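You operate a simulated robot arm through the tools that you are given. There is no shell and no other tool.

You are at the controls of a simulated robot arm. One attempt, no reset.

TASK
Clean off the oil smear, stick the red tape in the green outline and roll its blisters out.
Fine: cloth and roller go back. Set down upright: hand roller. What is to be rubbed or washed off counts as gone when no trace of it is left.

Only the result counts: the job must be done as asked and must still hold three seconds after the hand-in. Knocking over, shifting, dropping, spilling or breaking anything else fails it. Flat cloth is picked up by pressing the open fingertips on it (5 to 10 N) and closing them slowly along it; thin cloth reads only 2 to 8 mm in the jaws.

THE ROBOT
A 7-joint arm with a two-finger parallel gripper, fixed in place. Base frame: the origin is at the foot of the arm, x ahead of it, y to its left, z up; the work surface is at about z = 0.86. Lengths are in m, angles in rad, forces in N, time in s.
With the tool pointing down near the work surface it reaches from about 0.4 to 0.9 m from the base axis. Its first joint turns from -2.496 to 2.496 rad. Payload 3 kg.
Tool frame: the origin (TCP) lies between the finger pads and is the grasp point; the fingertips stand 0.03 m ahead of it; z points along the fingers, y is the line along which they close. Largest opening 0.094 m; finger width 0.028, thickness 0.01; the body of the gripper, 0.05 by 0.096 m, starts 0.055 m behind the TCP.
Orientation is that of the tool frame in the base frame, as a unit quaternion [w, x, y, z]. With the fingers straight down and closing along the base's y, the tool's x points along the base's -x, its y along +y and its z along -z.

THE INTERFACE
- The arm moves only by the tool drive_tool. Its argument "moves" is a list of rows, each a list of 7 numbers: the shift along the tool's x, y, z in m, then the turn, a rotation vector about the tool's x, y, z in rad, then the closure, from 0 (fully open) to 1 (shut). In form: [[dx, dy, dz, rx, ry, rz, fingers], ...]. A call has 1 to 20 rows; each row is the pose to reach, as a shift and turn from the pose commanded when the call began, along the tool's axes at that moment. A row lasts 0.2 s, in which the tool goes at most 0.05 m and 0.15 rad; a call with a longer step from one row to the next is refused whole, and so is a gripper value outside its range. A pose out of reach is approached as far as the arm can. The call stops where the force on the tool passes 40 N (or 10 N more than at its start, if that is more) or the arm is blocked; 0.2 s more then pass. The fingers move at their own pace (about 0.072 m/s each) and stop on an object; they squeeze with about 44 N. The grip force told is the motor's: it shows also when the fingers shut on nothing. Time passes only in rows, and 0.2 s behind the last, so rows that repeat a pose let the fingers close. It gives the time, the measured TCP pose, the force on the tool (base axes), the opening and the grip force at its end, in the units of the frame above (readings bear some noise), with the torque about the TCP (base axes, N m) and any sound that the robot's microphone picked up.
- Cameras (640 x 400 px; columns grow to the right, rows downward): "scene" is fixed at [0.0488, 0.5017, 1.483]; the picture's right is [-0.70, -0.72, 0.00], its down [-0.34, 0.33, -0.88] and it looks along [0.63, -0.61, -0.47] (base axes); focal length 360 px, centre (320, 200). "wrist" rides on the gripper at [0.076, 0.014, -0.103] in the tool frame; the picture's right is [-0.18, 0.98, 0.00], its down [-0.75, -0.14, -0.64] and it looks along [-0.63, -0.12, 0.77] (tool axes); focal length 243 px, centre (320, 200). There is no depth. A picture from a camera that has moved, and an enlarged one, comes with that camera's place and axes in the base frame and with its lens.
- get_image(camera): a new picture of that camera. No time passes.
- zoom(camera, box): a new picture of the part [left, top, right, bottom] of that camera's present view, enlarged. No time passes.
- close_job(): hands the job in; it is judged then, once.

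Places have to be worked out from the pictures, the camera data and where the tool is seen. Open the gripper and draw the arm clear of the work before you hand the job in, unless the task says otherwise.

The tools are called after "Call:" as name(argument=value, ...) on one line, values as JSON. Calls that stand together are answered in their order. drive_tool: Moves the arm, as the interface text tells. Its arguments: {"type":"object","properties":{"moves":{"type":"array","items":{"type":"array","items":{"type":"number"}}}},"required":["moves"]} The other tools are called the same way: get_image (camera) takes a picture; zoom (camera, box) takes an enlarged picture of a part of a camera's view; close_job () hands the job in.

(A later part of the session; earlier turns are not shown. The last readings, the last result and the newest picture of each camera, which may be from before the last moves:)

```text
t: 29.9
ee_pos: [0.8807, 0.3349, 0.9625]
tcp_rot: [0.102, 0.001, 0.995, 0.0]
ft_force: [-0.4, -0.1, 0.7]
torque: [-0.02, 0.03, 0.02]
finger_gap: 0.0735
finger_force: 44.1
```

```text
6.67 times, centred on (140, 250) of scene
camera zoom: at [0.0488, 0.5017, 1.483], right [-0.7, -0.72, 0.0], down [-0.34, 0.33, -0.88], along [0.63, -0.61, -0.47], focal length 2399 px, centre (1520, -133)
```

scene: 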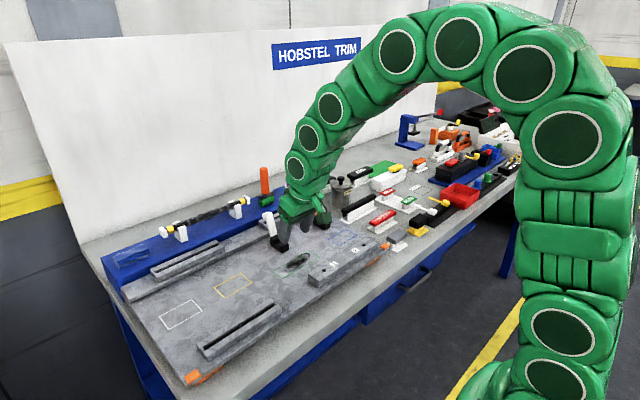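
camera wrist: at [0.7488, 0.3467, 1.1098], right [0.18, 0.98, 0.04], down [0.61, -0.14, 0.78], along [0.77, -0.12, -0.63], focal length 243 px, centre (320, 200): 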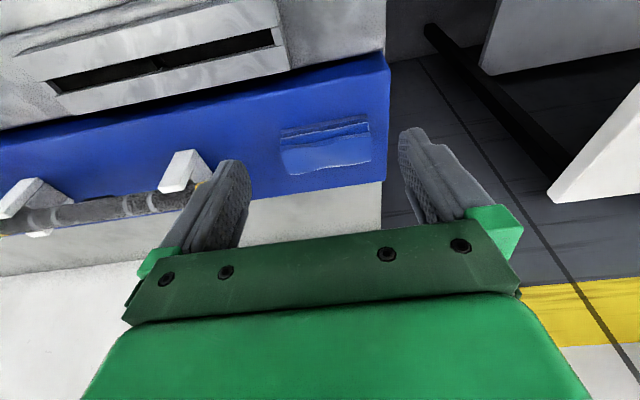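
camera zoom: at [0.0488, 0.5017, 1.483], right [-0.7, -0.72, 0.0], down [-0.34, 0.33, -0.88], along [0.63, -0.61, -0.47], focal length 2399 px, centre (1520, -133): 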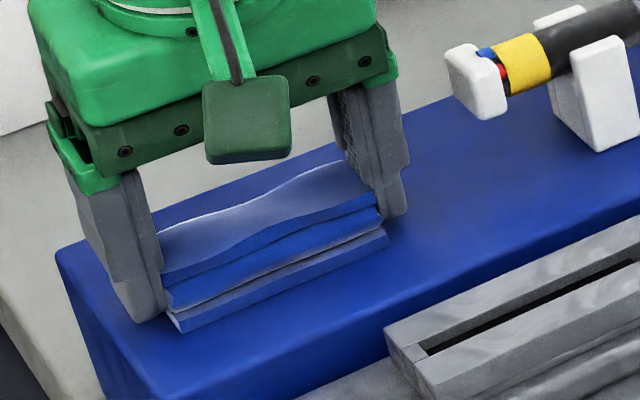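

The grip reads 0.0735 m at 44 N and both pads lie against the cloth's ends. Now a slow 8 mm lift test.

Call:
drive_tool(moves=[[-0.0003, 0, -0.0015, 0, 0, 0, 1.0], [-0.0006, 0, -0.0029, 0, 0, 0, 1.0], [-0.0009, 0, -0.0044, 0, 0, 0, 1.0], [-0.0012, 0, -0.0059, 0, 0, 0, 1.0], [-0.0016, 0, -0.0078, 0, 0, 0, 1.0]])

Call:
zoom(camera="wrist", box=[220, 90, 420, 230])

Call:
zoom(camera="scene", box=[100, 220, 180, 280])

```text
t: 31.1
ee_pos: [0.8818, 0.3342, 0.9718]
tcp_rot: [0.102, 0.002, 0.995, 0.0]
ft_force: [0.0, -0.5, -0.9]
torque: [-0.01, 0.01, 0.02]
finger_gap: 0.0735
finger_force: 44.1
```

```text
2.86 times, centred on (320, 160) of wrist
camera zoom: at [0.7864, 0.3485, 1.0564], right [0.18, 0.98, 0.04], down [0.61, -0.14, 0.78], along [0.77, -0.12, -0.62], focal length 693 px, centre (320, 314)
```

zoom: 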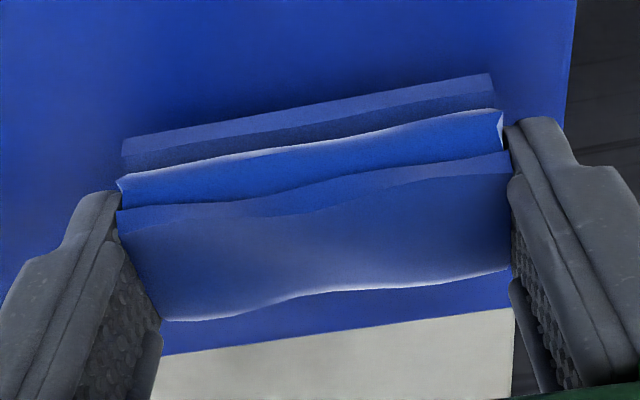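

```text
6.67 times, centred on (140, 250) of scene
camera zoom: at [0.0488, 0.5017, 1.483], right [-0.7, -0.72, 0.0], down [-0.34, 0.33, -0.88], along [0.63, -0.61, -0.47], focal length 2399 px, centre (1520, -133)
```

zoom: 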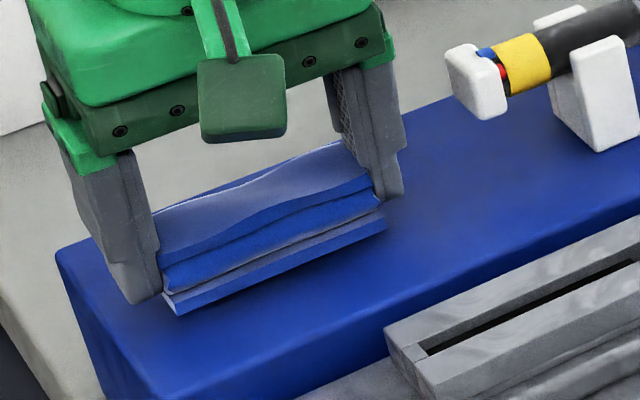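

The cloth is lifted this time, with the gap steady at 0.0735 and the bottom clear of the rail. I'll carry it slowly with full closure toward the smear.

Call:
drive_tool(moves=[[-0.003, 0, -0.0147, 0, 0, 0, 1.0], [0.0038, 0, -0.0314, 0, 0, 0, 1.0], [0.0215, 0, -0.0452, 0, 0, 0, 1.0], [0.045, 0, -0.055, 0, 0, 0, 1.0], [0.0695, -0.005, -0.06, 0, 0, 0, 1.0], [0.094, -0.012, -0.065, 0, 0, 0, 1.0], [0.1185, -0.022, -0.0699, 0, 0, 0, 1.0], [0.143, -0.035, -0.0749, 0, 0, 0, 1.0], [0.1675, -0.05, -0.0799, 0, 0, 0, 1.0], [0.192, -0.068, -0.0848, 0, 0, 0, 1.0]])

Call:
zoom(camera="wrist", box=[220, 90, 420, 230])

```text
t: 33.2
ee_pos: [0.6743, 0.2683, 1.0159]
tcp_rot: [0.102, 0.001, 0.995, 0.0]
ft_force: [-0.1, 0.0, -0.3]
torque: [-0.02, -0.04, 0.0]
finger_gap: 0.0735
finger_force: 44.4
```

```text
2.86 times, centred on (320, 160) of wrist
camera zoom: at [0.5792, 0.2826, 1.1005], right [0.18, 0.98, 0.04], down [0.61, -0.14, 0.78], along [0.77, -0.12, -0.62], focal length 693 px, centre (320, 314)
```

zoom: 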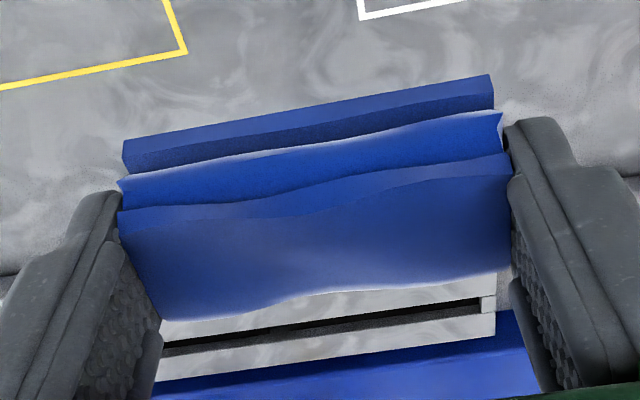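

The cloth is held firmly and level. I'll carry it on to hover just above the plate at the left side of the smear, TCP ≈ (0.607, 0.09, 0.955).

Call:
drive_tool(moves=[[0.0147, -0.035, -0.003, 0, 0, 0, 1.0], [0.0314, -0.07, 0.0038, 0, 0, 0, 1.0], [0.0481, -0.105, 0.0107, 0, 0, 0, 1.0], [0.0658, -0.14, 0.0224, 0, 0, 0, 1.0], [0.0778, -0.1763, 0.0352, 0, 0, 0, 1.0], [0.0802, -0.1763, 0.0467, 0, 0, 0, 1.0], [0.0802, -0.1763, 0.0467, 0, 0, 0, 1.0]])

Call:
get_image(camera="wrist")

Call:
zoom(camera="scene", box=[240, 200, 350, 290])

```text
t: 34.9
ee_pos: [0.6095, 0.0894, 0.9546]
tcp_rot: [0.101, 0.001, 0.995, 0.0]
ft_force: [-1.1, -0.4, 0.1]
torque: [-0.03, -0.01, -0.02]
finger_gap: 0.0733
finger_force: 43.9
```

```text
taken
camera wrist: at [0.5132, 0.1044, 1.0391], right [0.18, 0.98, 0.04], down [0.61, -0.14, 0.78], along [0.77, -0.12, -0.62], focal length 243 px, centre (320, 200)
```

wrist: 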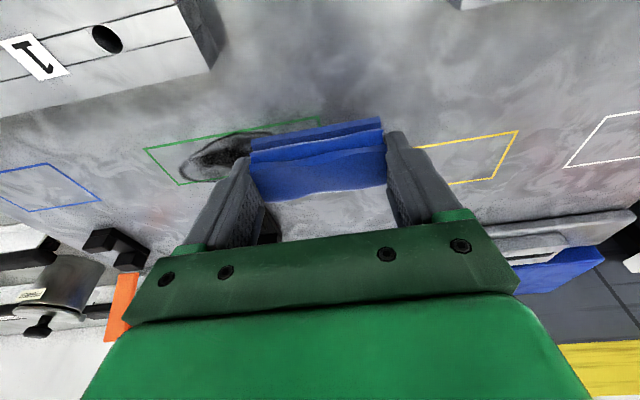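

```text
4.44 times, centred on (295, 245) of scene
camera zoom: at [0.0488, 0.5017, 1.483], right [-0.7, -0.72, 0.0], down [-0.34, 0.33, -0.88], along [0.63, -0.61, -0.47], focal length 1599 px, centre (431, 0)
```

zoom: 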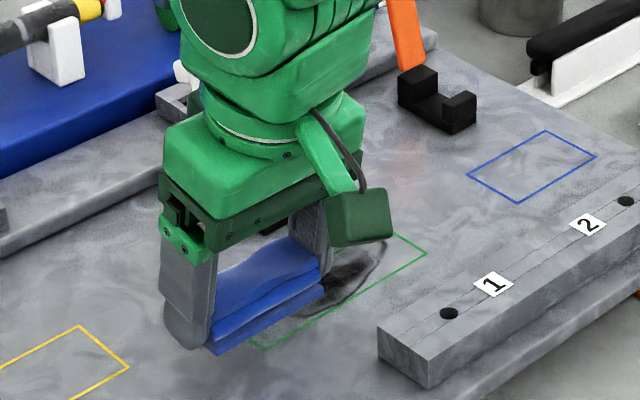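

The cloth hovers over the plate left of the smear. I'll lower it slowly and watch for the contact force, which I expect near TCP z ≈ 0.938.

Call:
drive_tool(moves=[[0.001, 0, 0.0049, 0, 0, 0, 1.0], [0.002, 0, 0.0098, 0, 0, 0, 1.0], [0.0026, 0, 0.0127, 0, 0, 0, 1.0], [0.0026, 0, 0.0127, 0, 0, 0, 1.0]])

Call:
zoom(camera="scene", box=[260, 230, 340, 290])

```text
t: 35.9
ee_pos: [0.6084, 0.0905, 0.9414]
tcp_rot: [0.101, 0.001, 0.995, 0.0]
ft_force: [0.6, 0.1, -0.2]
torque: [0.0, 0.0, -0.01]
finger_gap: 0.0736
finger_force: 44.4
```

```text
6.67 times, centred on (300, 260) of scene
camera zoom: at [0.0488, 0.5017, 1.483], right [-0.7, -0.72, 0.0], down [-0.34, 0.33, -0.88], along [0.63, -0.61, -0.47], focal length 2399 px, centre (453, -200)
```

zoom: 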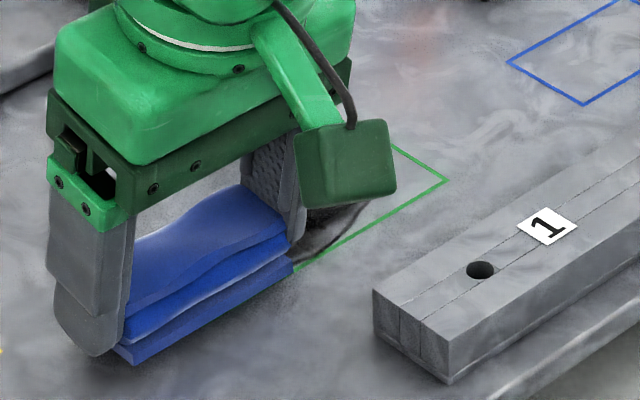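

Still no contact at z ≈ 0.941. I'll continue down in 1 mm steps until the force rises.

Call:
drive_tool(moves=[[0.0002, 0, 0.001, 0, 0, 0, 1.0], [0.0004, 0, 0.002, 0, 0, 0, 1.0], [0.0006, 0, 0.003, 0, 0, 0, 1.0], [0.0006, 0, 0.003, 0, 0, 0, 1.0]])

```text
t: 36.9
ee_pos: [0.6078, 0.0908, 0.9373]
tcp_rot: [0.102, 0.001, 0.995, -0.001]
ft_force: [-0.3, 0.1, -0.7]
torque: [0.01, 0.01, -0.04]
finger_gap: 0.0735
finger_force: 43.9
```

Call:
drive_tool(moves=[[0.0002, 0, 0.001, 0, 0, 0, 1.0], [0.0004, 0, 0.002, 0, 0, 0, 1.0], [0.0004, 0, 0.002, 0, 0, 0, 1.0]])

```text
t: 37.6
ee_pos: [0.6083, 0.0917, 0.9369]
tcp_rot: [0.102, 0.001, 0.995, 0.0]
ft_force: [0.2, 0.4, -0.7]
torque: [0.0, 0.0, -0.02]
finger_gap: 0.0736
finger_force: 44.2
```

No contact yet at commanded z ≈ 0.937. I'll keep lowering in 1 mm steps.

Call:
drive_tool(moves=[[0.0002, 0, 0.001, 0, 0, 0, 1.0], [0.0004, 0, 0.002, 0, 0, 0, 1.0], [0.0004, 0, 0.002, 0, 0, 0, 1.0]])

Call:
zoom(camera="scene", box=[260, 230, 340, 290])

```text
t: 38.5
ee_pos: [0.6078, 0.0898, 0.9332]
tcp_rot: [0.102, 0.001, 0.995, 0.0]
ft_force: [-0.6, 0.5, 6.5]
torque: [-0.12, 0.06, -0.02]
finger_gap: 0.0741
finger_force: 44.1
```

```text
6.67 times, centred on (300, 260) of scene
camera zoom: at [0.0488, 0.5017, 1.483], right [-0.7, -0.72, 0.0], down [-0.34, 0.33, -0.88], along [0.63, -0.61, -0.47], focal length 2399 px, centre (453, -200)
```

zoom: 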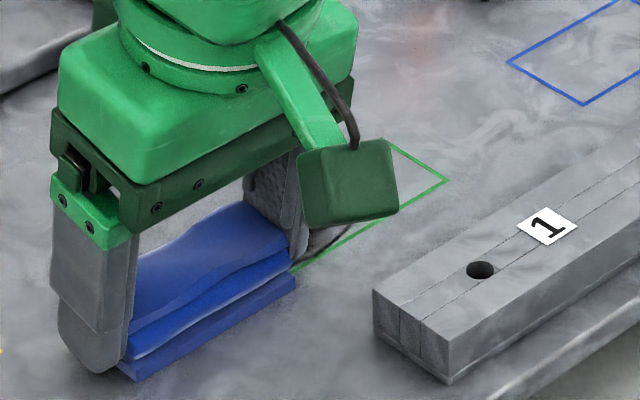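

Contact at 6.5 N with commanded z ≈ 0.935. I'll press slightly more and wipe along −y across the smear, then back, with the cloth centred at x ≈ 0.613.

Call:
drive_tool(moves=[[0.0001, 0, 0.0004, 0, 0, 0, 1.0], [0.0001, -0.015, 0.0004, 0, 0, 0, 1.0], [0.0001, -0.03, 0.0004, 0, 0, 0, 1.0], [0.0001, -0.045, 0.0004, 0, 0, 0, 1.0], [0.0001, -0.06, 0.0004, 0, 0, 0, 1.0], [0.0001, -0.075, 0.0004, 0, 0, 0, 1.0], [0.0001, -0.09, 0.0004, 0, 0, 0, 1.0], [0.0001, -0.105, 0.0004, 0, 0, 0, 1.0], [0.0001, -0.12, 0.0004, 0, 0, 0, 1.0]])

Call:
zoom(camera="scene", box=[260, 220, 340, 280])

Call:
get_image(camera="wrist")

```text
t: 40.5
ee_pos: [0.6082, -0.0285, 0.9341]
tcp_rot: [0.102, 0.001, 0.995, 0.0]
ft_force: [0.3, -1.3, 0.1]
torque: [-0.01, 0.0, -0.02]
finger_gap: 0.0734
finger_force: 44.0
```

```text
6.67 times, centred on (300, 250) of scene
camera zoom: at [0.0488, 0.5017, 1.483], right [-0.7, -0.72, 0.0], down [-0.34, 0.33, -0.88], along [0.63, -0.61, -0.47], focal length 2399 px, centre (453, -133)
```

zoom: 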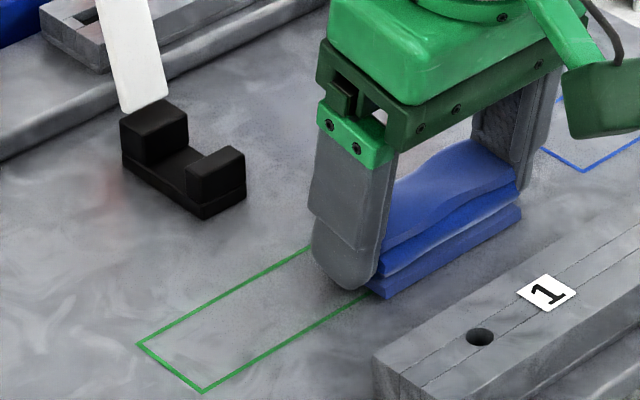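

```text
taken
camera wrist: at [0.5115, -0.0146, 1.0191], right [0.18, 0.98, 0.04], down [0.61, -0.14, 0.78], along [0.77, -0.12, -0.62], focal length 243 px, centre (320, 200)
```

wrist: 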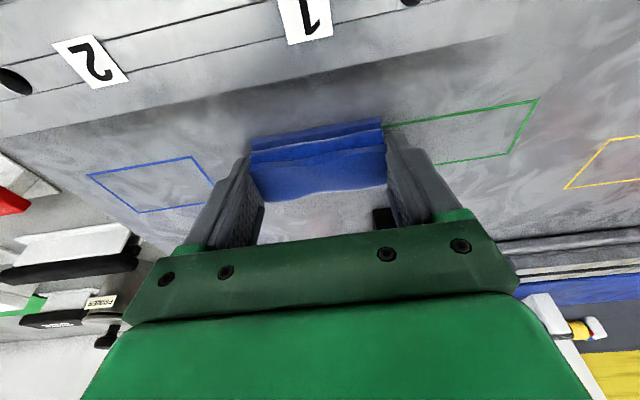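

The smear in the visible part is already gone after the first pass, although the contact force dropped to zero by the end. I'll lower 1 mm, shift +x by 14 mm and wipe back.

Call:
drive_tool(moves=[[0.0002, 0, 0.001, 0, 0, 0, 1.0], [0.0003, 0, 0.0015, 0, 0, 0, 1.0], [0.0003, 0, 0.0015, 0, 0, 0, 1.0]])

```text
t: 41.2
ee_pos: [0.6078, -0.0285, 0.9329]
tcp_rot: [0.103, 0.001, 0.995, -0.001]
ft_force: [-2.7, 1.4, 31.9]
torque: [-0.06, 0.18, 0.03]
finger_gap: 0.0735
finger_force: 44.1
```

The contact is stiff: 32 N after 1.5 mm. I'll back off 0.9 mm, shift to x ≈ 0.627 in contact and wipe +y.

Call:
drive_tool(moves=[[-0.0002, 0, -0.0009, 0, 0, 0, 1.0], [-0.007, 0, 0.0005, 0, 0, 0, 1.0], [-0.0139, 0, 0.0019, 0, 0, 0, 1.0], [-0.0139, 0.015, 0.0019, 0, 0, 0, 1.0], [-0.0139, 0.03, 0.0019, 0, 0, 0, 1.0], [-0.0139, 0.045, 0.0019, 0, 0, 0, 1.0], [-0.0139, 0.06, 0.0019, 0, 0, 0, 1.0], [-0.0139, 0.075, 0.0019, 0, 0, 0, 1.0], [-0.0139, 0.09, 0.0019, 0, 0, 0, 1.0], [-0.0139, 0.105, 0.0019, 0, 0, 0, 1.0], [-0.0139, 0.12, 0.0019, 0, 0, 0, 1.0]])

Call:
zoom(camera="scene", box=[260, 220, 340, 280])

Call:
zoom(camera="wrist", box=[120, 80, 440, 280])

```text
t: 42.5
ee_pos: [0.622, -0.0022, 0.9327]
tcp_rot: [0.104, 0.0, 0.995, 0.0]
ft_force: [-0.5, 1.0, 7.3]
torque: [0.07, 0.1, -0.01]
finger_gap: 0.0733
finger_force: 44.0
stopped in row 6: the force on the tool passed its limit at 43 N (the readings are from after the stop); the commanded pose is now the measured one
```

```text
6.67 times, centred on (300, 250) of scene
camera zoom: at [0.0488, 0.5017, 1.483], right [-0.7, -0.72, 0.0], down [-0.34, 0.33, -0.88], along [0.63, -0.61, -0.47], focal length 2399 px, centre (453, -133)
```

zoom: 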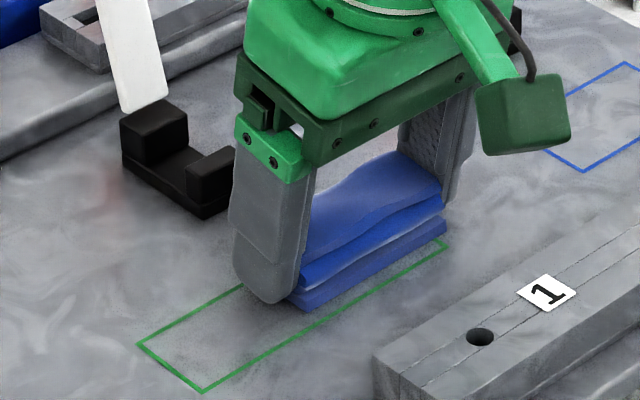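

```text
2.00 times, centred on (280, 180) of wrist
camera zoom: at [0.5265, 0.0122, 1.0179], right [0.18, 0.98, 0.04], down [0.6, -0.14, 0.78], along [0.78, -0.12, -0.62], focal length 485 px, centre (400, 240)
```

zoom: 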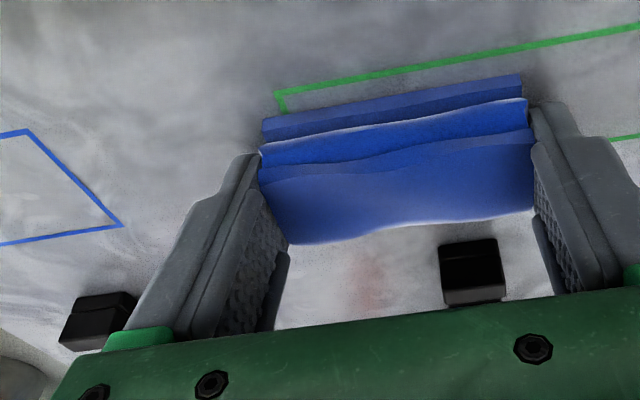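

The force limit tripped, but the trail shows the plate clean behind the pass. I'll continue +y with slightly less pressing, at a slower pace.

Call:
drive_tool(moves=[[-0.0001, 0, -0.0003, 0, 0, 0, 1.0], [-0.0001, 0.012, -0.0003, 0, 0, 0, 1.0], [-0.0001, 0.024, -0.0003, 0, 0, 0, 1.0], [-0.0001, 0.036, -0.0003, 0, 0, 0, 1.0], [-0.0001, 0.048, -0.0003, 0, 0, 0, 1.0], [-0.0001, 0.06, -0.0003, 0, 0, 0, 1.0], [-0.0001, 0.072, -0.0003, 0, 0, 0, 1.0], [-0.0001, 0.084, -0.0003, 0, 0, 0, 1.0]])

Call:
zoom(camera="scene", box=[260, 220, 340, 280])

Call:
zoom(camera="wrist", box=[120, 80, 440, 280])

```text
t: 44.3
ee_pos: [0.6219, 0.0814, 0.9331]
tcp_rot: [0.104, 0.001, 0.995, 0.0]
ft_force: [0.4, -5.7, 12.1]
torque: [-0.16, 0.07, 0.05]
finger_gap: 0.0732
finger_force: 43.8
```

```text
6.67 times, centred on (300, 250) of scene
camera zoom: at [0.0488, 0.5017, 1.483], right [-0.7, -0.72, 0.0], down [-0.34, 0.33, -0.88], along [0.63, -0.61, -0.47], focal length 2399 px, centre (453, -133)
```

zoom: 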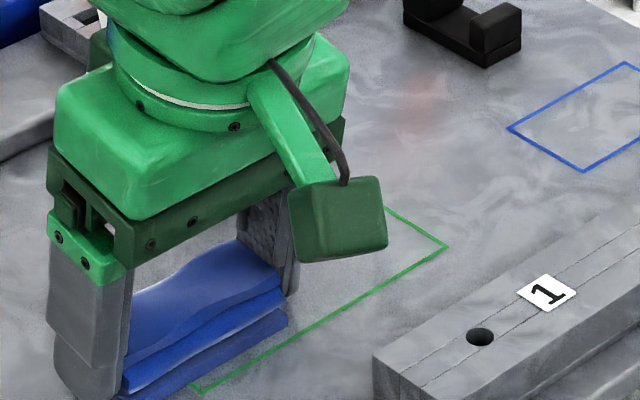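

```text
2.00 times, centred on (280, 180) of wrist
camera zoom: at [0.5263, 0.096, 1.0179], right [0.18, 0.98, 0.04], down [0.6, -0.14, 0.78], along [0.78, -0.12, -0.62], focal length 485 px, centre (400, 240)
```

zoom: 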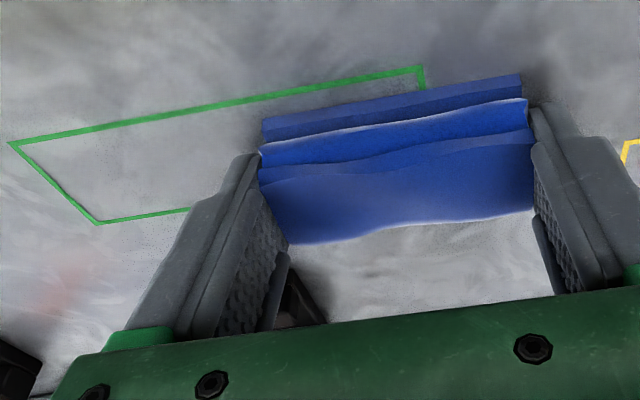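

The plate looks clean where wiped; force is 12 N. One more pass at x ≈ 0.641 in the −y direction will cover the part of the smear that went beyond the outline.

Call:
drive_tool(moves=[[-0.007, 0, 0.0012, 0, 0, 0, 1.0], [-0.0137, 0, 0.0025, 0, 0, 0, 1.0], [-0.0137, -0.013, 0.0025, 0, 0, 0, 1.0], [-0.0137, -0.026, 0.0025, 0, 0, 0, 1.0], [-0.0137, -0.039, 0.0025, 0, 0, 0, 1.0], [-0.0137, -0.052, 0.0025, 0, 0, 0, 1.0], [-0.0137, -0.065, 0.0025, 0, 0, 0, 1.0], [-0.0137, -0.078, 0.0025, 0, 0, 0, 1.0], [-0.0137, -0.091, 0.0025, 0, 0, 0, 1.0], [-0.0137, -0.104, 0.0025, 0, 0, 0, 1.0]])

Call:
zoom(camera="scene", box=[260, 220, 340, 280])

```text
t: 46.5
ee_pos: [0.6365, -0.0223, 0.9332]
tcp_rot: [0.103, 0.002, 0.995, -0.001]
ft_force: [0.1, 0.5, 0.1]
torque: [-0.03, -0.03, 0.02]
finger_gap: 0.0737
finger_force: 44.5
```

```text
6.67 times, centred on (300, 250) of scene
camera zoom: at [0.0488, 0.5017, 1.483], right [-0.7, -0.72, 0.0], down [-0.34, 0.33, -0.88], along [0.63, -0.61, -0.47], focal length 2399 px, centre (453, -133)
```

zoom: 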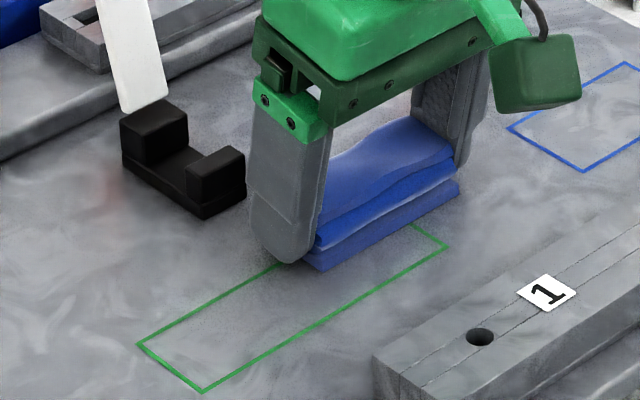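

Clean so far. The force fell to zero at the −y end, so I'll press 0.6 mm more there and make a second pass back +y for thoroughness.

Call:
drive_tool(moves=[[0.0001, 0, 0.0006, 0, 0, 0, 1.0], [0.0025, 0, 0.0001, 0, 0, 0, 1.0], [0.005, 0, -0.0004, 0, 0, 0, 1.0], [0.005, 0.013, -0.0004, 0, 0, 0, 1.0], [0.005, 0.026, -0.0005, 0, 0, 0, 1.0], [0.005, 0.039, -0.0006, 0, 0, 0, 1.0], [0.005, 0.052, -0.0007, 0, 0, 0, 1.0], [0.005, 0.065, -0.0008, 0, 0, 0, 1.0], [0.005, 0.078, -0.0009, 0, 0, 0, 1.0], [0.005, 0.091, -0.001, 0, 0, 0, 1.0]])

```text
t: 48.7
ee_pos: [0.6313, 0.0705, 0.9333]
tcp_rot: [0.103, 0.001, 0.995, -0.001]
ft_force: [0.2, -4.6, 10.5]
torque: [-0.17, 0.11, 0.06]
finger_gap: 0.0734
finger_force: 44.1
```

Good contact at 10.5 N throughout. One last pass −y at x ≈ 0.617, and then I'll lift off to inspect.

Call:
drive_tool(moves=[[0.0098, 0, -0.002, 0, 0, 0, 1.0], [0.0193, 0, -0.0039, 0, 0, 0, 1.0], [0.0193, -0.013, -0.0038, 0, 0, 0, 1.0], [0.0193, -0.026, -0.0037, 0, 0, 0, 1.0], [0.0193, -0.039, -0.0036, 0, 0, 0, 1.0], [0.0193, -0.052, -0.0035, 0, 0, 0, 1.0], [0.0193, -0.065, -0.0034, 0, 0, 0, 1.0], [0.0193, -0.078, -0.0033, 0, 0, 0, 1.0], [0.0193, -0.091, -0.0032, 0, 0, 0, 1.0], [0.0193, -0.1, -0.0032, 0, 0, 0, 1.0]])

Call:
zoom(camera="scene", box=[260, 220, 340, 280])

```text
t: 49.9
ee_pos: [0.6146, 0.0327, 0.9324]
tcp_rot: [0.105, 0.0, 0.994, 0.0]
ft_force: [-0.6, -1.5, 8.2]
torque: [-0.06, 0.12, 0.02]
finger_gap: 0.0735
finger_force: 44.1
stopped in row 6: the force on the tool passed its limit at 43 N (the readings are from after the stop); the commanded pose is now the measured one
```

```text
6.67 times, centred on (300, 250) of scene
camera zoom: at [0.0488, 0.5017, 1.483], right [-0.7, -0.72, 0.0], down [-0.34, 0.33, -0.88], along [0.63, -0.61, -0.47], focal length 2399 px, centre (453, -133)
```

zoom: 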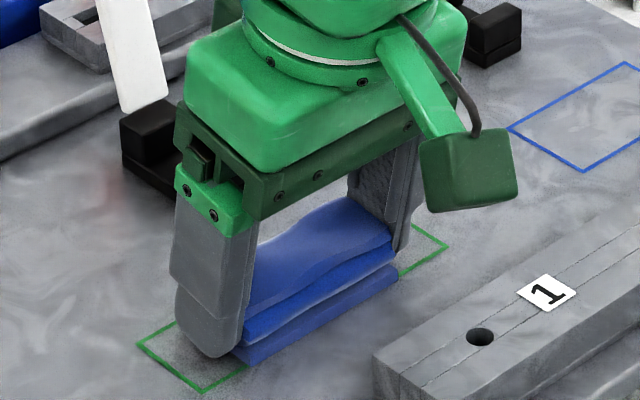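

The wipe is done over the whole smear area. I'll lift off and carry the cloth back along the same path to above its place on the rail, then inspect the plate.

Call:
drive_tool(moves=[[-0.0062, 0, -0.0294, 0, 0, 0, 1.0], [-0.0123, 0, -0.0587, 0, 0, 0, 1.0], [-0.0175, 0.035, -0.0832, 0, 0, 0, 1.0], [-0.0175, 0.07, -0.0832, 0, 0, 0, 1.0], [-0.0175, 0.105, -0.0832, 0, 0, 0, 1.0], [-0.0204, 0.14, -0.0826, 0, 0, 0, 1.0], [-0.0273, 0.175, -0.0811, 0, 0, 0, 1.0], [-0.0469, 0.205, -0.077, 0, 0, 0, 1.0], [-0.0713, 0.23, -0.0719, 0, 0, 0, 1.0], [-0.0958, 0.25, -0.0668, 0, 0, 0, 1.0]])

Call:
zoom(camera="scene", box=[260, 220, 340, 280])

Call:
zoom(camera="wrist", box=[220, 90, 420, 230])

Call:
get_image(camera="scene")

```text
t: 52.1
ee_pos: [0.6929, 0.2844, 1.0181]
tcp_rot: [0.106, 0.0, 0.994, 0.0]
ft_force: [-0.3, -0.6, 0.5]
torque: [0.03, -0.04, -0.02]
finger_gap: 0.0734
finger_force: 43.9
```

```text
6.67 times, centred on (300, 250) of scene
camera zoom: at [0.0488, 0.5017, 1.483], right [-0.7, -0.72, 0.0], down [-0.34, 0.33, -0.88], along [0.63, -0.61, -0.47], focal length 2399 px, centre (453, -133)
```

zoom: 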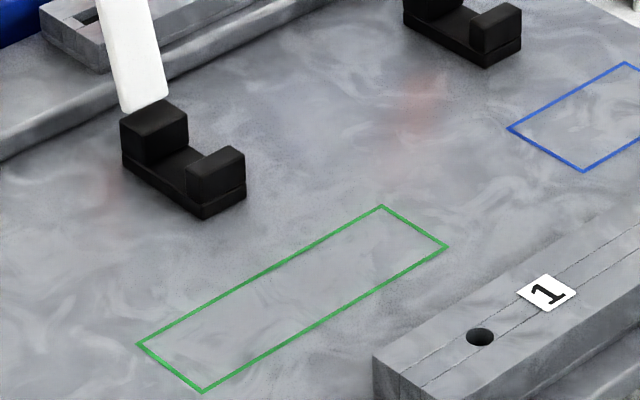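

```text
2.86 times, centred on (320, 160) of wrist
camera zoom: at [0.5974, 0.2996, 1.1026], right [0.18, 0.98, 0.04], down [0.6, -0.14, 0.79], along [0.78, -0.12, -0.62], focal length 693 px, centre (320, 314)
```

zoom: 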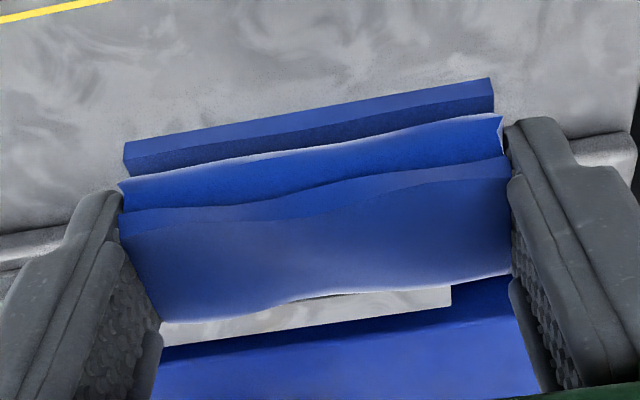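

```text
taken
```

scene: 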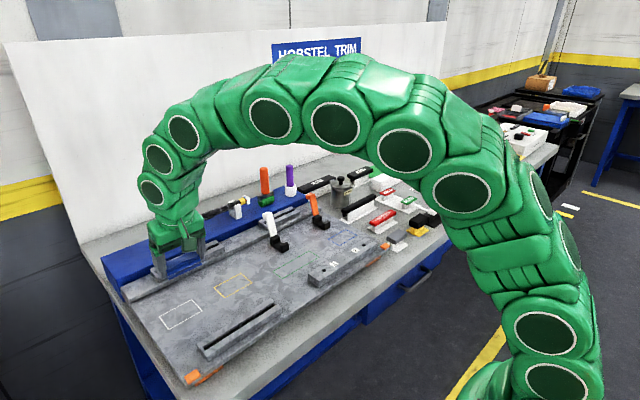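

The smear is completely gone from the plate. The cloth is still firmly held; I'll carry on to just above its original place on the rail.

Call:
drive_tool(moves=[[-0.0245, 0.018, 0.0052, 0, 0, 0, 1.0], [-0.0489, 0.033, 0.0104, 0, 0, 0, 1.0], [-0.0782, 0.045, 0.0167, 0, 0, 0, 1.0], [-0.1076, 0.0516, 0.0229, 0, 0, 0, 1.0], [-0.1369, 0.0516, 0.0292, 0, 0.005, 0, 1.0], [-0.1593, 0.0516, 0.0442, 0, 0.01, 0, 1.0], [-0.1784, 0.0516, 0.0585, 0, 0.01, 0, 1.0], [-0.1784, 0.0516, 0.0585, 0, 0.01, 0, 1.0]])

Call:
zoom(camera="scene", box=[90, 200, 190, 290])

Call:
zoom(camera="wrist", box=[220, 90, 420, 230])

```text
t: 53.9
ee_pos: [0.8679, 0.3345, 1.004]
tcp_rot: [0.1, 0.001, 0.995, 0.001]
ft_force: [0.5, -0.8, -0.4]
torque: [0.02, -0.04, -0.01]
finger_gap: 0.0733
finger_force: 43.9
out of reach, approached as far as the arm can: row 7, 8
```

```text
4.44 times, centred on (140, 245) of scene
camera zoom: at [0.0488, 0.5017, 1.483], right [-0.7, -0.72, 0.0], down [-0.34, 0.33, -0.88], along [0.63, -0.61, -0.47], focal length 1599 px, centre (1120, 0)
```

zoom: 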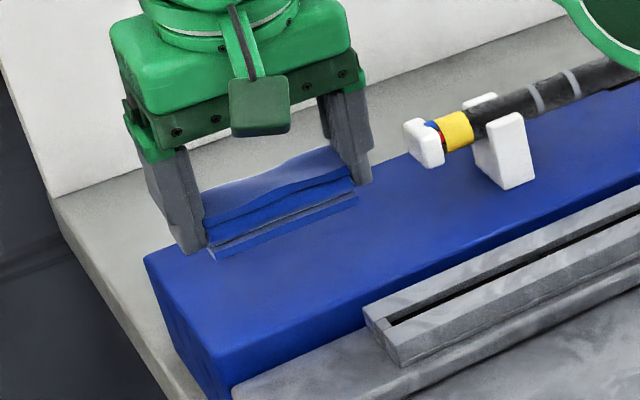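

```text
2.86 times, centred on (320, 160) of wrist
camera zoom: at [0.7732, 0.3489, 1.089], right [0.18, 0.98, 0.04], down [0.61, -0.14, 0.78], along [0.77, -0.12, -0.63], focal length 693 px, centre (320, 314)
```

zoom: 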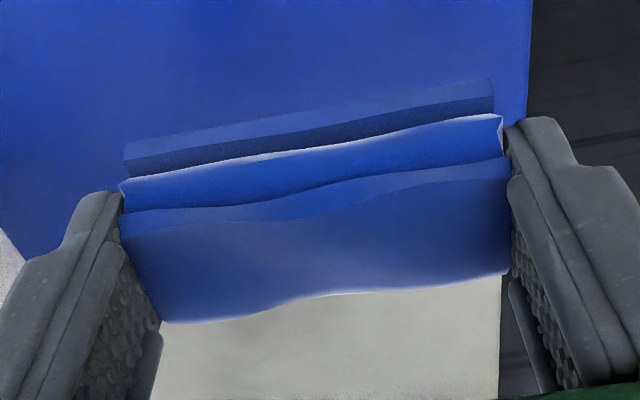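

The arm hit its reach limit at (0.868, 0.3345, 1.004). I'll go lower and then outward to the original spot, ending about 8 mm above the set-down height.

Call:
drive_tool(moves=[[0.003, 0, 0.0147, 0, 0, 0, 1.0], [-0.0009, 0, 0.0257, 0, 0, 0, 1.0], [-0.0067, 0, 0.0341, 0, 0, 0, 1.0], [-0.0067, 0, 0.0341, 0, 0, 0, 1.0]])

```text
t: 54.9
ee_pos: [0.8826, 0.3359, 0.9715]
tcp_rot: [0.1, 0.001, 0.995, 0.0]
ft_force: [-0.6, 0.4, -0.3]
torque: [0.04, 0.02, 0.0]
finger_gap: 0.0736
finger_force: 44.3
```

Positioned at (0.882, 0.335, 0.972). I'll lower in 2 mm steps until light contact.

Call:
drive_tool(moves=[[0.0004, 0, 0.002, 0, 0, 0, 1.0], [0.0008, 0, 0.0039, 0, 0, 0, 1.0], [0.0012, 0, 0.0059, 0, 0, 0, 1.0], [0.0014, 0, 0.0069, 0, 0, 0, 1.0]])

```text
t: 55.9
ee_pos: [0.88, 0.3348, 0.9631]
tcp_rot: [0.1, 0.001, 0.995, 0.0]
ft_force: [0.5, -0.8, 2.7]
torque: [-0.07, -0.04, 0.0]
finger_gap: 0.0733
finger_force: 44.0
```

Light contact of 2.7 N: the cloth rests on the rail. I'll open the fingers and then raise straight up and inward.

Call:
drive_tool(moves=[[0, 0, 0, 0, 0, 0, 0.15], [0, 0, 0, 0, 0, 0, 0.1], [0, 0, 0, 0, 0, 0, 0], [0, 0, 0, 0, 0, 0, 0], [-0.002, 0, -0.0098, 0, 0, 0, 0], [-0.004, 0, -0.0196, 0, 0, 0, 0], [0.0038, 0, -0.0314, 0, 0, 0, 0], [0.0215, 0, -0.0452, 0, 0, 0, 0], [0.045, 0, -0.055, 0, 0, 0, 0], [0.0794, 0, -0.0699, 0, 0, 0, 0]])

Call:
zoom(camera="scene", box=[100, 220, 200, 290])

Call:
zoom(camera="wrist", box=[220, 90, 420, 230])

```text
t: 58.1
ee_pos: [0.7922, 0.3349, 1.0167]
tcp_rot: [0.1, 0.001, 0.995, 0.0]
ft_force: [0.6, -0.1, -0.1]
torque: [-0.01, -0.01, -0.03]
finger_gap: 0.0941
finger_force: 0.1
```

```text
5.71 times, centred on (150, 255) of scene
camera zoom: at [0.0488, 0.5017, 1.483], right [-0.7, -0.72, 0.0], down [-0.34, 0.33, -0.88], along [0.63, -0.61, -0.47], focal length 2056 px, centre (1291, -114)
```

zoom: 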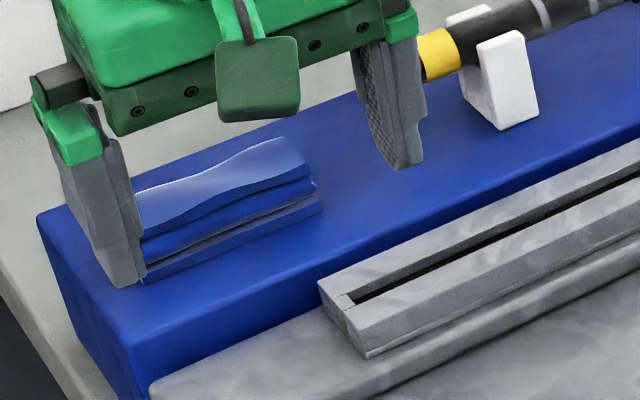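

```text
2.86 times, centred on (320, 160) of wrist
camera zoom: at [0.6966, 0.3494, 1.1019], right [0.18, 0.98, 0.04], down [0.61, -0.14, 0.78], along [0.77, -0.12, -0.63], focal length 693 px, centre (320, 314)
```

zoom: 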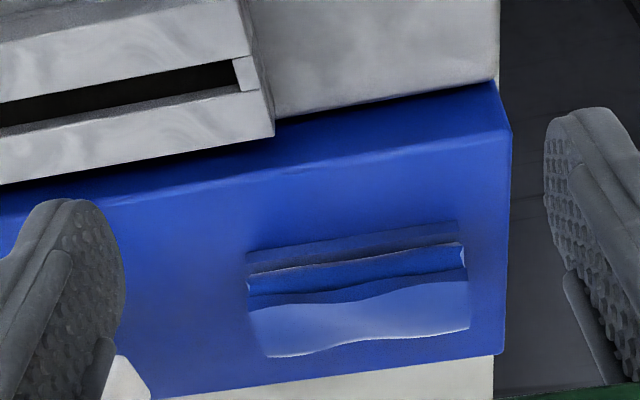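

The cloth is back at its original place: the scene zoom matches the first picture. Now I'll untilt the tool and move inward and up on the way to the red tape.

Call:
drive_tool(moves=[[0.019, -0.0294, -0.0144, 0, 0.025, 0, 0], [0.038, -0.0588, -0.0289, 0, 0.05, 0, 0], [0.057, -0.0881, -0.0433, 0, 0.075, 0, 0], [0.0761, -0.1175, -0.0578, 0, 0.1, 0, 0], [0.0951, -0.1469, -0.0722, 0, 0.125, 0, 0], [0.1141, -0.1763, -0.0866, 0, 0.15, 0, 0], [0.1331, -0.2056, -0.1011, 0, 0.175, 0, 0], [0.1521, -0.235, -0.1155, 0, 0.2, 0, 0], [0.1521, -0.235, -0.1155, 0, 0.2, 0, 0]])

Call:
zoom(camera="wrist", box=[160, 20, 420, 240])

Call:
zoom(camera="scene", box=[100, 220, 200, 290])

```text
t: 60.1
ee_pos: [0.6175, 0.0997, 1.0999]
tcp_rot: [-0.001, 0.0, 1.0, 0.0]
ft_force: [-0.1, 0.1, -0.7]
torque: [-0.01, -0.02, -0.01]
finger_gap: 0.0939
finger_force: 0.0
```

```text
1.82 times, centred on (290, 130) of wrist
camera zoom: at [0.5408, 0.1142, 1.2025], right [0.19, 0.98, 0.0], down [0.75, -0.14, 0.64], along [0.63, -0.12, -0.77], focal length 441 px, centre (374, 327)
```

zoom: 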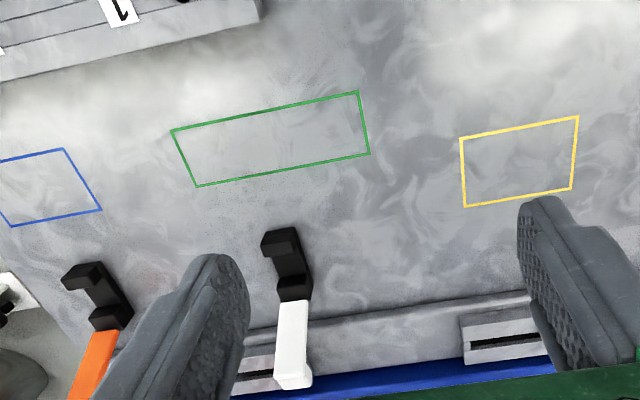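

```text
5.71 times, centred on (150, 255) of scene
camera zoom: at [0.0488, 0.5017, 1.483], right [-0.7, -0.72, 0.0], down [-0.34, 0.33, -0.88], along [0.63, -0.61, -0.47], focal length 2056 px, centre (1291, -114)
```

zoom: 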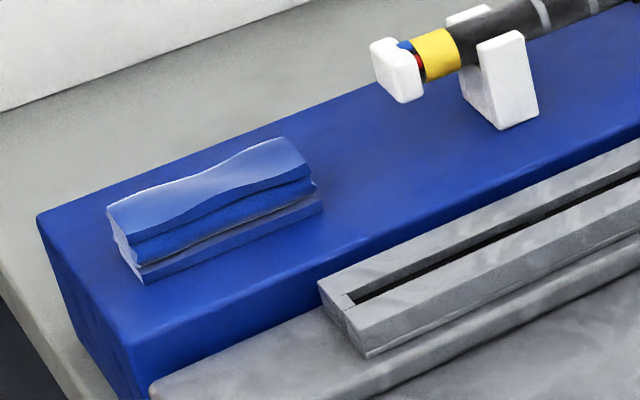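

The plate is clean in the wrist view too, and the outline's centre re-measures as (0.6205, 0.030). I'll travel to above the tape at (0.616, −0.3295) with a +90° yaw so the fingers close along x, partly closed to a 0.05 m gap.

Call:
drive_tool(moves=[[0, -0.0358, 0, 0, 0, 0.1309, 0], [0, -0.0715, 0, 0, 0, 0.2618, 0], [0, -0.1073, 0, 0, 0, 0.3927, 0], [0, -0.143, 0, 0, 0, 0.5236, 0], [0, -0.1788, 0, 0, 0, 0.6545, 0], [0, -0.2145, 0, 0, 0, 0.7854, 0], [0, -0.2503, 0, 0, 0, 0.9163, 0], [0, -0.286, 0, 0, 0, 1.0472, 0.1], [0, -0.3218, 0, 0, 0, 1.1781, 0.2], [0, -0.3575, 0.01, 0, 0, 1.309, 0.3], [0.0015, -0.3933, 0.03, 0, 0, 1.4399, 0.468], [0.0015, -0.429, 0.05, 0, 0, 1.5708, 0.468], [0.0015, -0.429, 0.05, 0, 0, 1.5708, 0.468]])

Call:
get_image(camera="wrist")

Call:
zoom(camera="scene", box=[340, 150, 440, 250])

```text
t: 62.9
ee_pos: [0.618, -0.3304, 1.0496]
tcp_rot: [0.0, 0.708, 0.706, -0.001]
ft_force: [0.1, -0.5, -0.4]
torque: [0.01, 0.0, -0.01]
finger_gap: 0.05
finger_force: 0.1
```

```text
taken
camera wrist: at [0.6314, -0.2541, 1.1522], right [0.98, -0.19, 0.0], down [-0.14, -0.75, 0.64], along [-0.12, -0.63, -0.77], focal length 243 px, centre (320, 200)
```

wrist: 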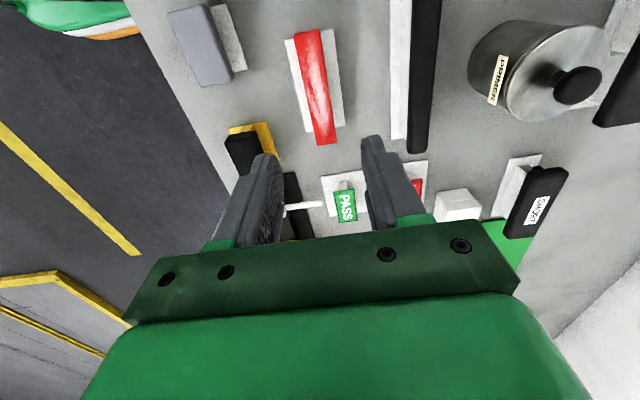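

```text
4.00 times, centred on (390, 200) of scene
camera zoom: at [0.0488, 0.5017, 1.483], right [-0.7, -0.72, 0.0], down [-0.34, 0.33, -0.88], along [0.63, -0.61, -0.47], focal length 1439 px, centre (40, 200)
```

zoom: 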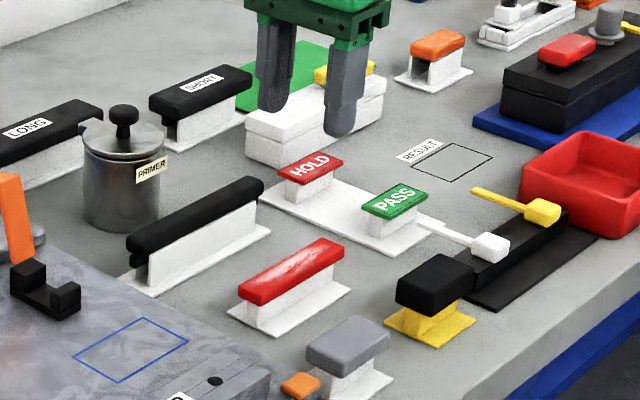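

The tape re-measures as x 0.603–0.627, y −0.386 to −0.274, in line with my estimate. I'll shift −2 mm in x and descend to TCP z ≈ 0.925, then check the finger position beside the tape.

Call:
drive_tool(moves=[[0, -0.002, 0.03, 0, 0, 0, 0.468], [0, -0.002, 0.06, 0, 0, 0, 0.468], [0, -0.002, 0.09, 0, 0, 0, 0.468], [0, -0.002, 0.115, 0, 0, 0, 0.468], [0, -0.002, 0.1245, 0, 0, 0, 0.468], [0, -0.002, 0.1245, 0, 0, 0, 0.468]])

Call:
zoom(camera="wrist", box=[220, 60, 420, 240])

Call:
zoom(camera="scene", box=[360, 180, 420, 240])

```text
t: 64.3
ee_pos: [0.614, -0.3295, 0.9254]
tcp_rot: [0.0, 0.708, 0.707, 0.0]
ft_force: [0.7, -0.5, 0.3]
torque: [0.03, 0.03, -0.01]
finger_gap: 0.05
finger_force: 0.1
```

```text
2.22 times, centred on (320, 150) of wrist
camera zoom: at [0.6286, -0.2533, 1.0274], right [0.98, -0.19, 0.0], down [-0.14, -0.75, 0.64], along [-0.12, -0.63, -0.77], focal length 539 px, centre (320, 311)
```

zoom: 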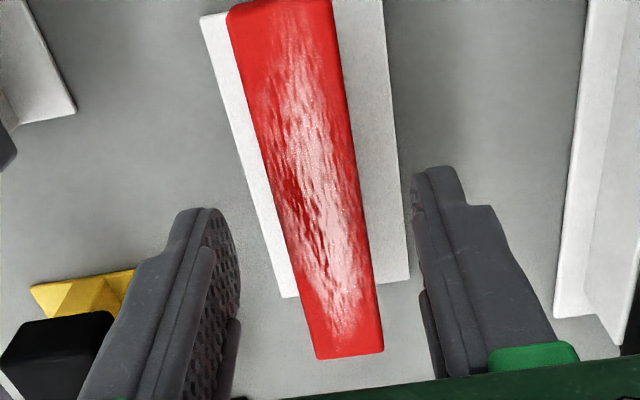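

```text
6.67 times, centred on (390, 210) of scene
camera zoom: at [0.0488, 0.5017, 1.483], right [-0.7, -0.72, 0.0], down [-0.34, 0.33, -0.88], along [0.63, -0.61, -0.47], focal length 2399 px, centre (-147, 133)
```

zoom: 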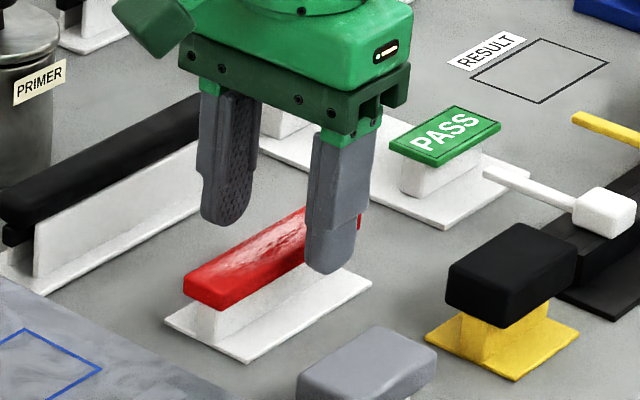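

Rays from two heights put the tape top at z ≈ 0.8917 and its bottom at ≈ 0.882. I'll lower to TCP z ≈ 0.915, so the tips end 2–3 mm above the tape's underside, and close slowly.

Call:
drive_tool(moves=[[0, 0, 0.005, 0, 0, 0, 0.468], [0, 0, 0.01, 0, 0, 0, 0.468], [0, 0, 0.01, 0, 0, 0, 0.468], [0, 0, 0.01, 0, 0, 0, 0.58], [0, 0, 0.01, 0, 0, 0, 0.66], [0, 0, 0.01, 0, 0, 0, 0.72], [0, 0, 0.01, 0, 0, 0, 0.78], [0, 0, 0.01, 0, 0, 0, 0.9], [0, 0, 0.01, 0, 0, 0, 1.0], [0, 0, 0.01, 0, 0, 0, 1.0]])

Call:
zoom(camera="wrist", box=[220, 60, 420, 240])

Call:
zoom(camera="scene", box=[360, 190, 420, 240])

```text
t: 66.5
ee_pos: [0.6143, -0.3283, 0.9151]
tcp_rot: [0.001, 0.708, 0.706, 0.0]
ft_force: [-0.6, 0.0, 0.6]
torque: [0.01, 0.0, 0.01]
finger_gap: 0.0215
finger_force: 44.1
```

```text
2.22 times, centred on (320, 150) of wrist
camera zoom: at [0.6286, -0.2533, 1.0169], right [0.98, -0.19, 0.0], down [-0.14, -0.75, 0.64], along [-0.12, -0.63, -0.77], focal length 539 px, centre (320, 311)
```

zoom: 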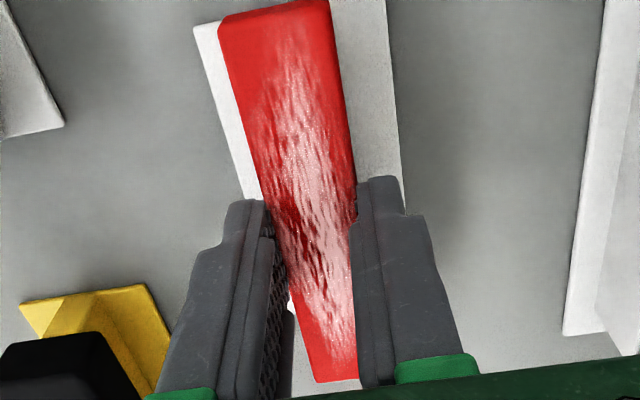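

```text
8.00 times, centred on (390, 215) of scene
camera zoom: at [0.0488, 0.5017, 1.483], right [-0.7, -0.72, 0.0], down [-0.34, 0.33, -0.88], along [0.63, -0.61, -0.47], focal length 2878 px, centre (-240, 80)
```

zoom: 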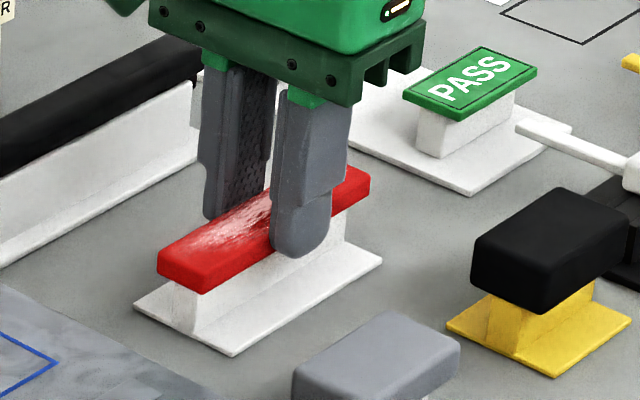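

The grip reads 0.0215 m at 44 N, but the fingertips look nearly level with the tape's underside. To keep them clear of the plate when placing, I'll reopen slightly, rise 2.5 mm and regrip.

Call:
drive_tool(moves=[[0, 0, 0, 0, 0, 0, 0.72], [0, 0, 0, 0, 0, 0, 0.68], [0, 0, -0.0025, 0, 0, 0, 0.68], [0, 0, -0.0025, 0, 0, 0, 0.68], [0, 0, -0.0025, 0, 0, 0, 0.74], [0, 0, -0.0025, 0, 0, 0, 0.8], [0, 0, -0.0025, 0, 0, 0, 1.0], [0, 0, -0.0025, 0, 0, 0, 1.0]])

Call:
zoom(camera="scene", box=[370, 195, 410, 230])

```text
t: 68.3
ee_pos: [0.6137, -0.3288, 0.9168]
tcp_rot: [0.0, 0.707, 0.707, 0.001]
ft_force: [0.7, 0.0, 0.5]
torque: [0.01, 0.0, 0.03]
finger_gap: 0.0216
finger_force: 43.9
```

```text
11.43 times, centred on (390, 212) of scene
camera zoom: at [0.0488, 0.5017, 1.483], right [-0.7, -0.72, 0.0], down [-0.34, 0.33, -0.88], along [0.63, -0.61, -0.47], focal length 4112 px, centre (-480, 57)
```

zoom: 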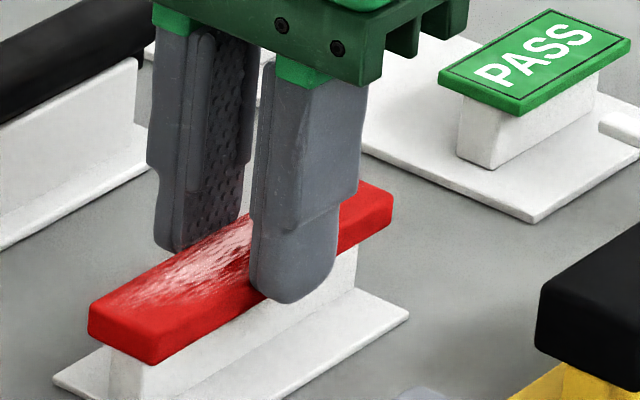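

The tips are now clearly above the tape's underside and the grip is firm. I'll lift slowly and carry the tape to above the green outline.

Call:
drive_tool(moves=[[0, 0, -0.004, 0, 0, 0, 1.0], [0, 0, -0.01, 0, 0, 0, 1.0], [0, 0, -0.025, 0, 0, 0, 1.0], [0, 0, -0.045, 0, 0, 0, 1.0], [0, 0, -0.065, 0, 0, 0, 1.0], [0, 0, -0.08, 0, 0, 0, 1.0], [0.03, 0.0005, -0.08, 0, 0, 0, 1.0], [0.06, 0.001, -0.08, 0, 0, 0, 1.0], [0.09, 0.0015, -0.08, 0, 0, 0, 1.0], [0.12, 0.002, -0.08, 0, 0, 0, 1.0], [0.15, 0.0025, -0.08, 0, 0, 0, 1.0], [0.18, 0.003, -0.08, 0, 0, 0, 1.0], [0.21, 0.004, -0.08, 0, 0, 0, 1.0], [0.24, 0.005, -0.08, 0, 0, 0, 1.0], [0.27, 0.006, -0.08, 0, 0, 0, 1.0], [0.3, 0.0065, -0.08, 0, 0, 0, 1.0], [0.33, 0.0065, -0.08, 0, 0, 0, 1.0], [0.35, 0.0065, -0.08, 0, 0, 0, 1.0], [0.36, 0.0065, -0.08, 0, 0, 0, 1.0], [0.36, 0.0065, -0.08, 0, 0, 0, 1.0]])

Call:
get_image(camera="wrist")

Call:
zoom(camera="scene", box=[250, 190, 350, 290])

Call:
zoom(camera="scene", box=[340, 170, 440, 250])

```text
t: 72.5
ee_pos: [0.6228, 0.0315, 0.9977]
tcp_rot: [0.001, 0.708, 0.706, 0.0]
ft_force: [-0.1, -0.9, -0.5]
torque: [0.0, -0.02, -0.02]
finger_gap: 0.0217
finger_force: 44.1
```

```text
taken
camera wrist: at [0.6362, 0.1077, 1.1003], right [0.98, -0.19, 0.0], down [-0.14, -0.75, 0.64], along [-0.12, -0.63, -0.77], focal length 243 px, centre (320, 200)
```

wrist: 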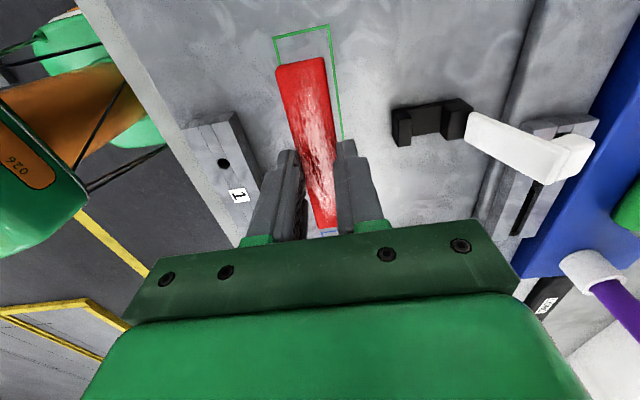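

```text
4.00 times, centred on (300, 240) of scene
camera zoom: at [0.0488, 0.5017, 1.483], right [-0.7, -0.72, 0.0], down [-0.34, 0.33, -0.88], along [0.63, -0.61, -0.47], focal length 1439 px, centre (400, 40)
```

zoom: 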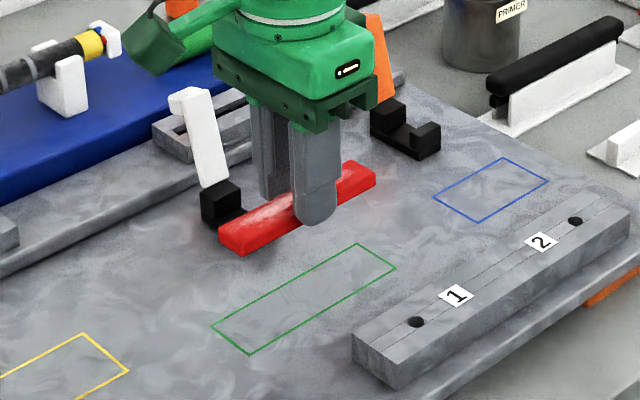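

```text
5.00 times, centred on (390, 210) of scene
camera zoom: at [0.0488, 0.5017, 1.483], right [-0.7, -0.72, 0.0], down [-0.34, 0.33, -0.88], along [0.63, -0.61, -0.47], focal length 1799 px, centre (-30, 150)
```

zoom: 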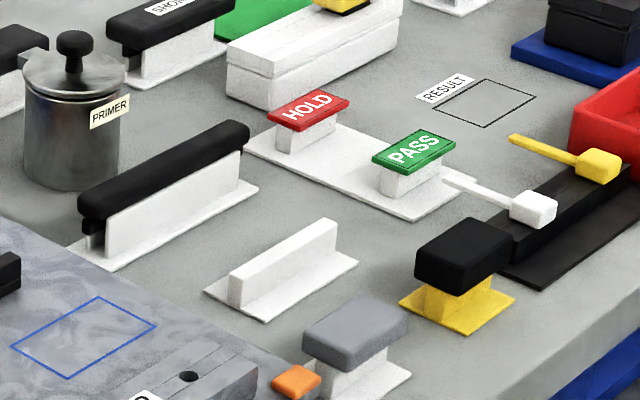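

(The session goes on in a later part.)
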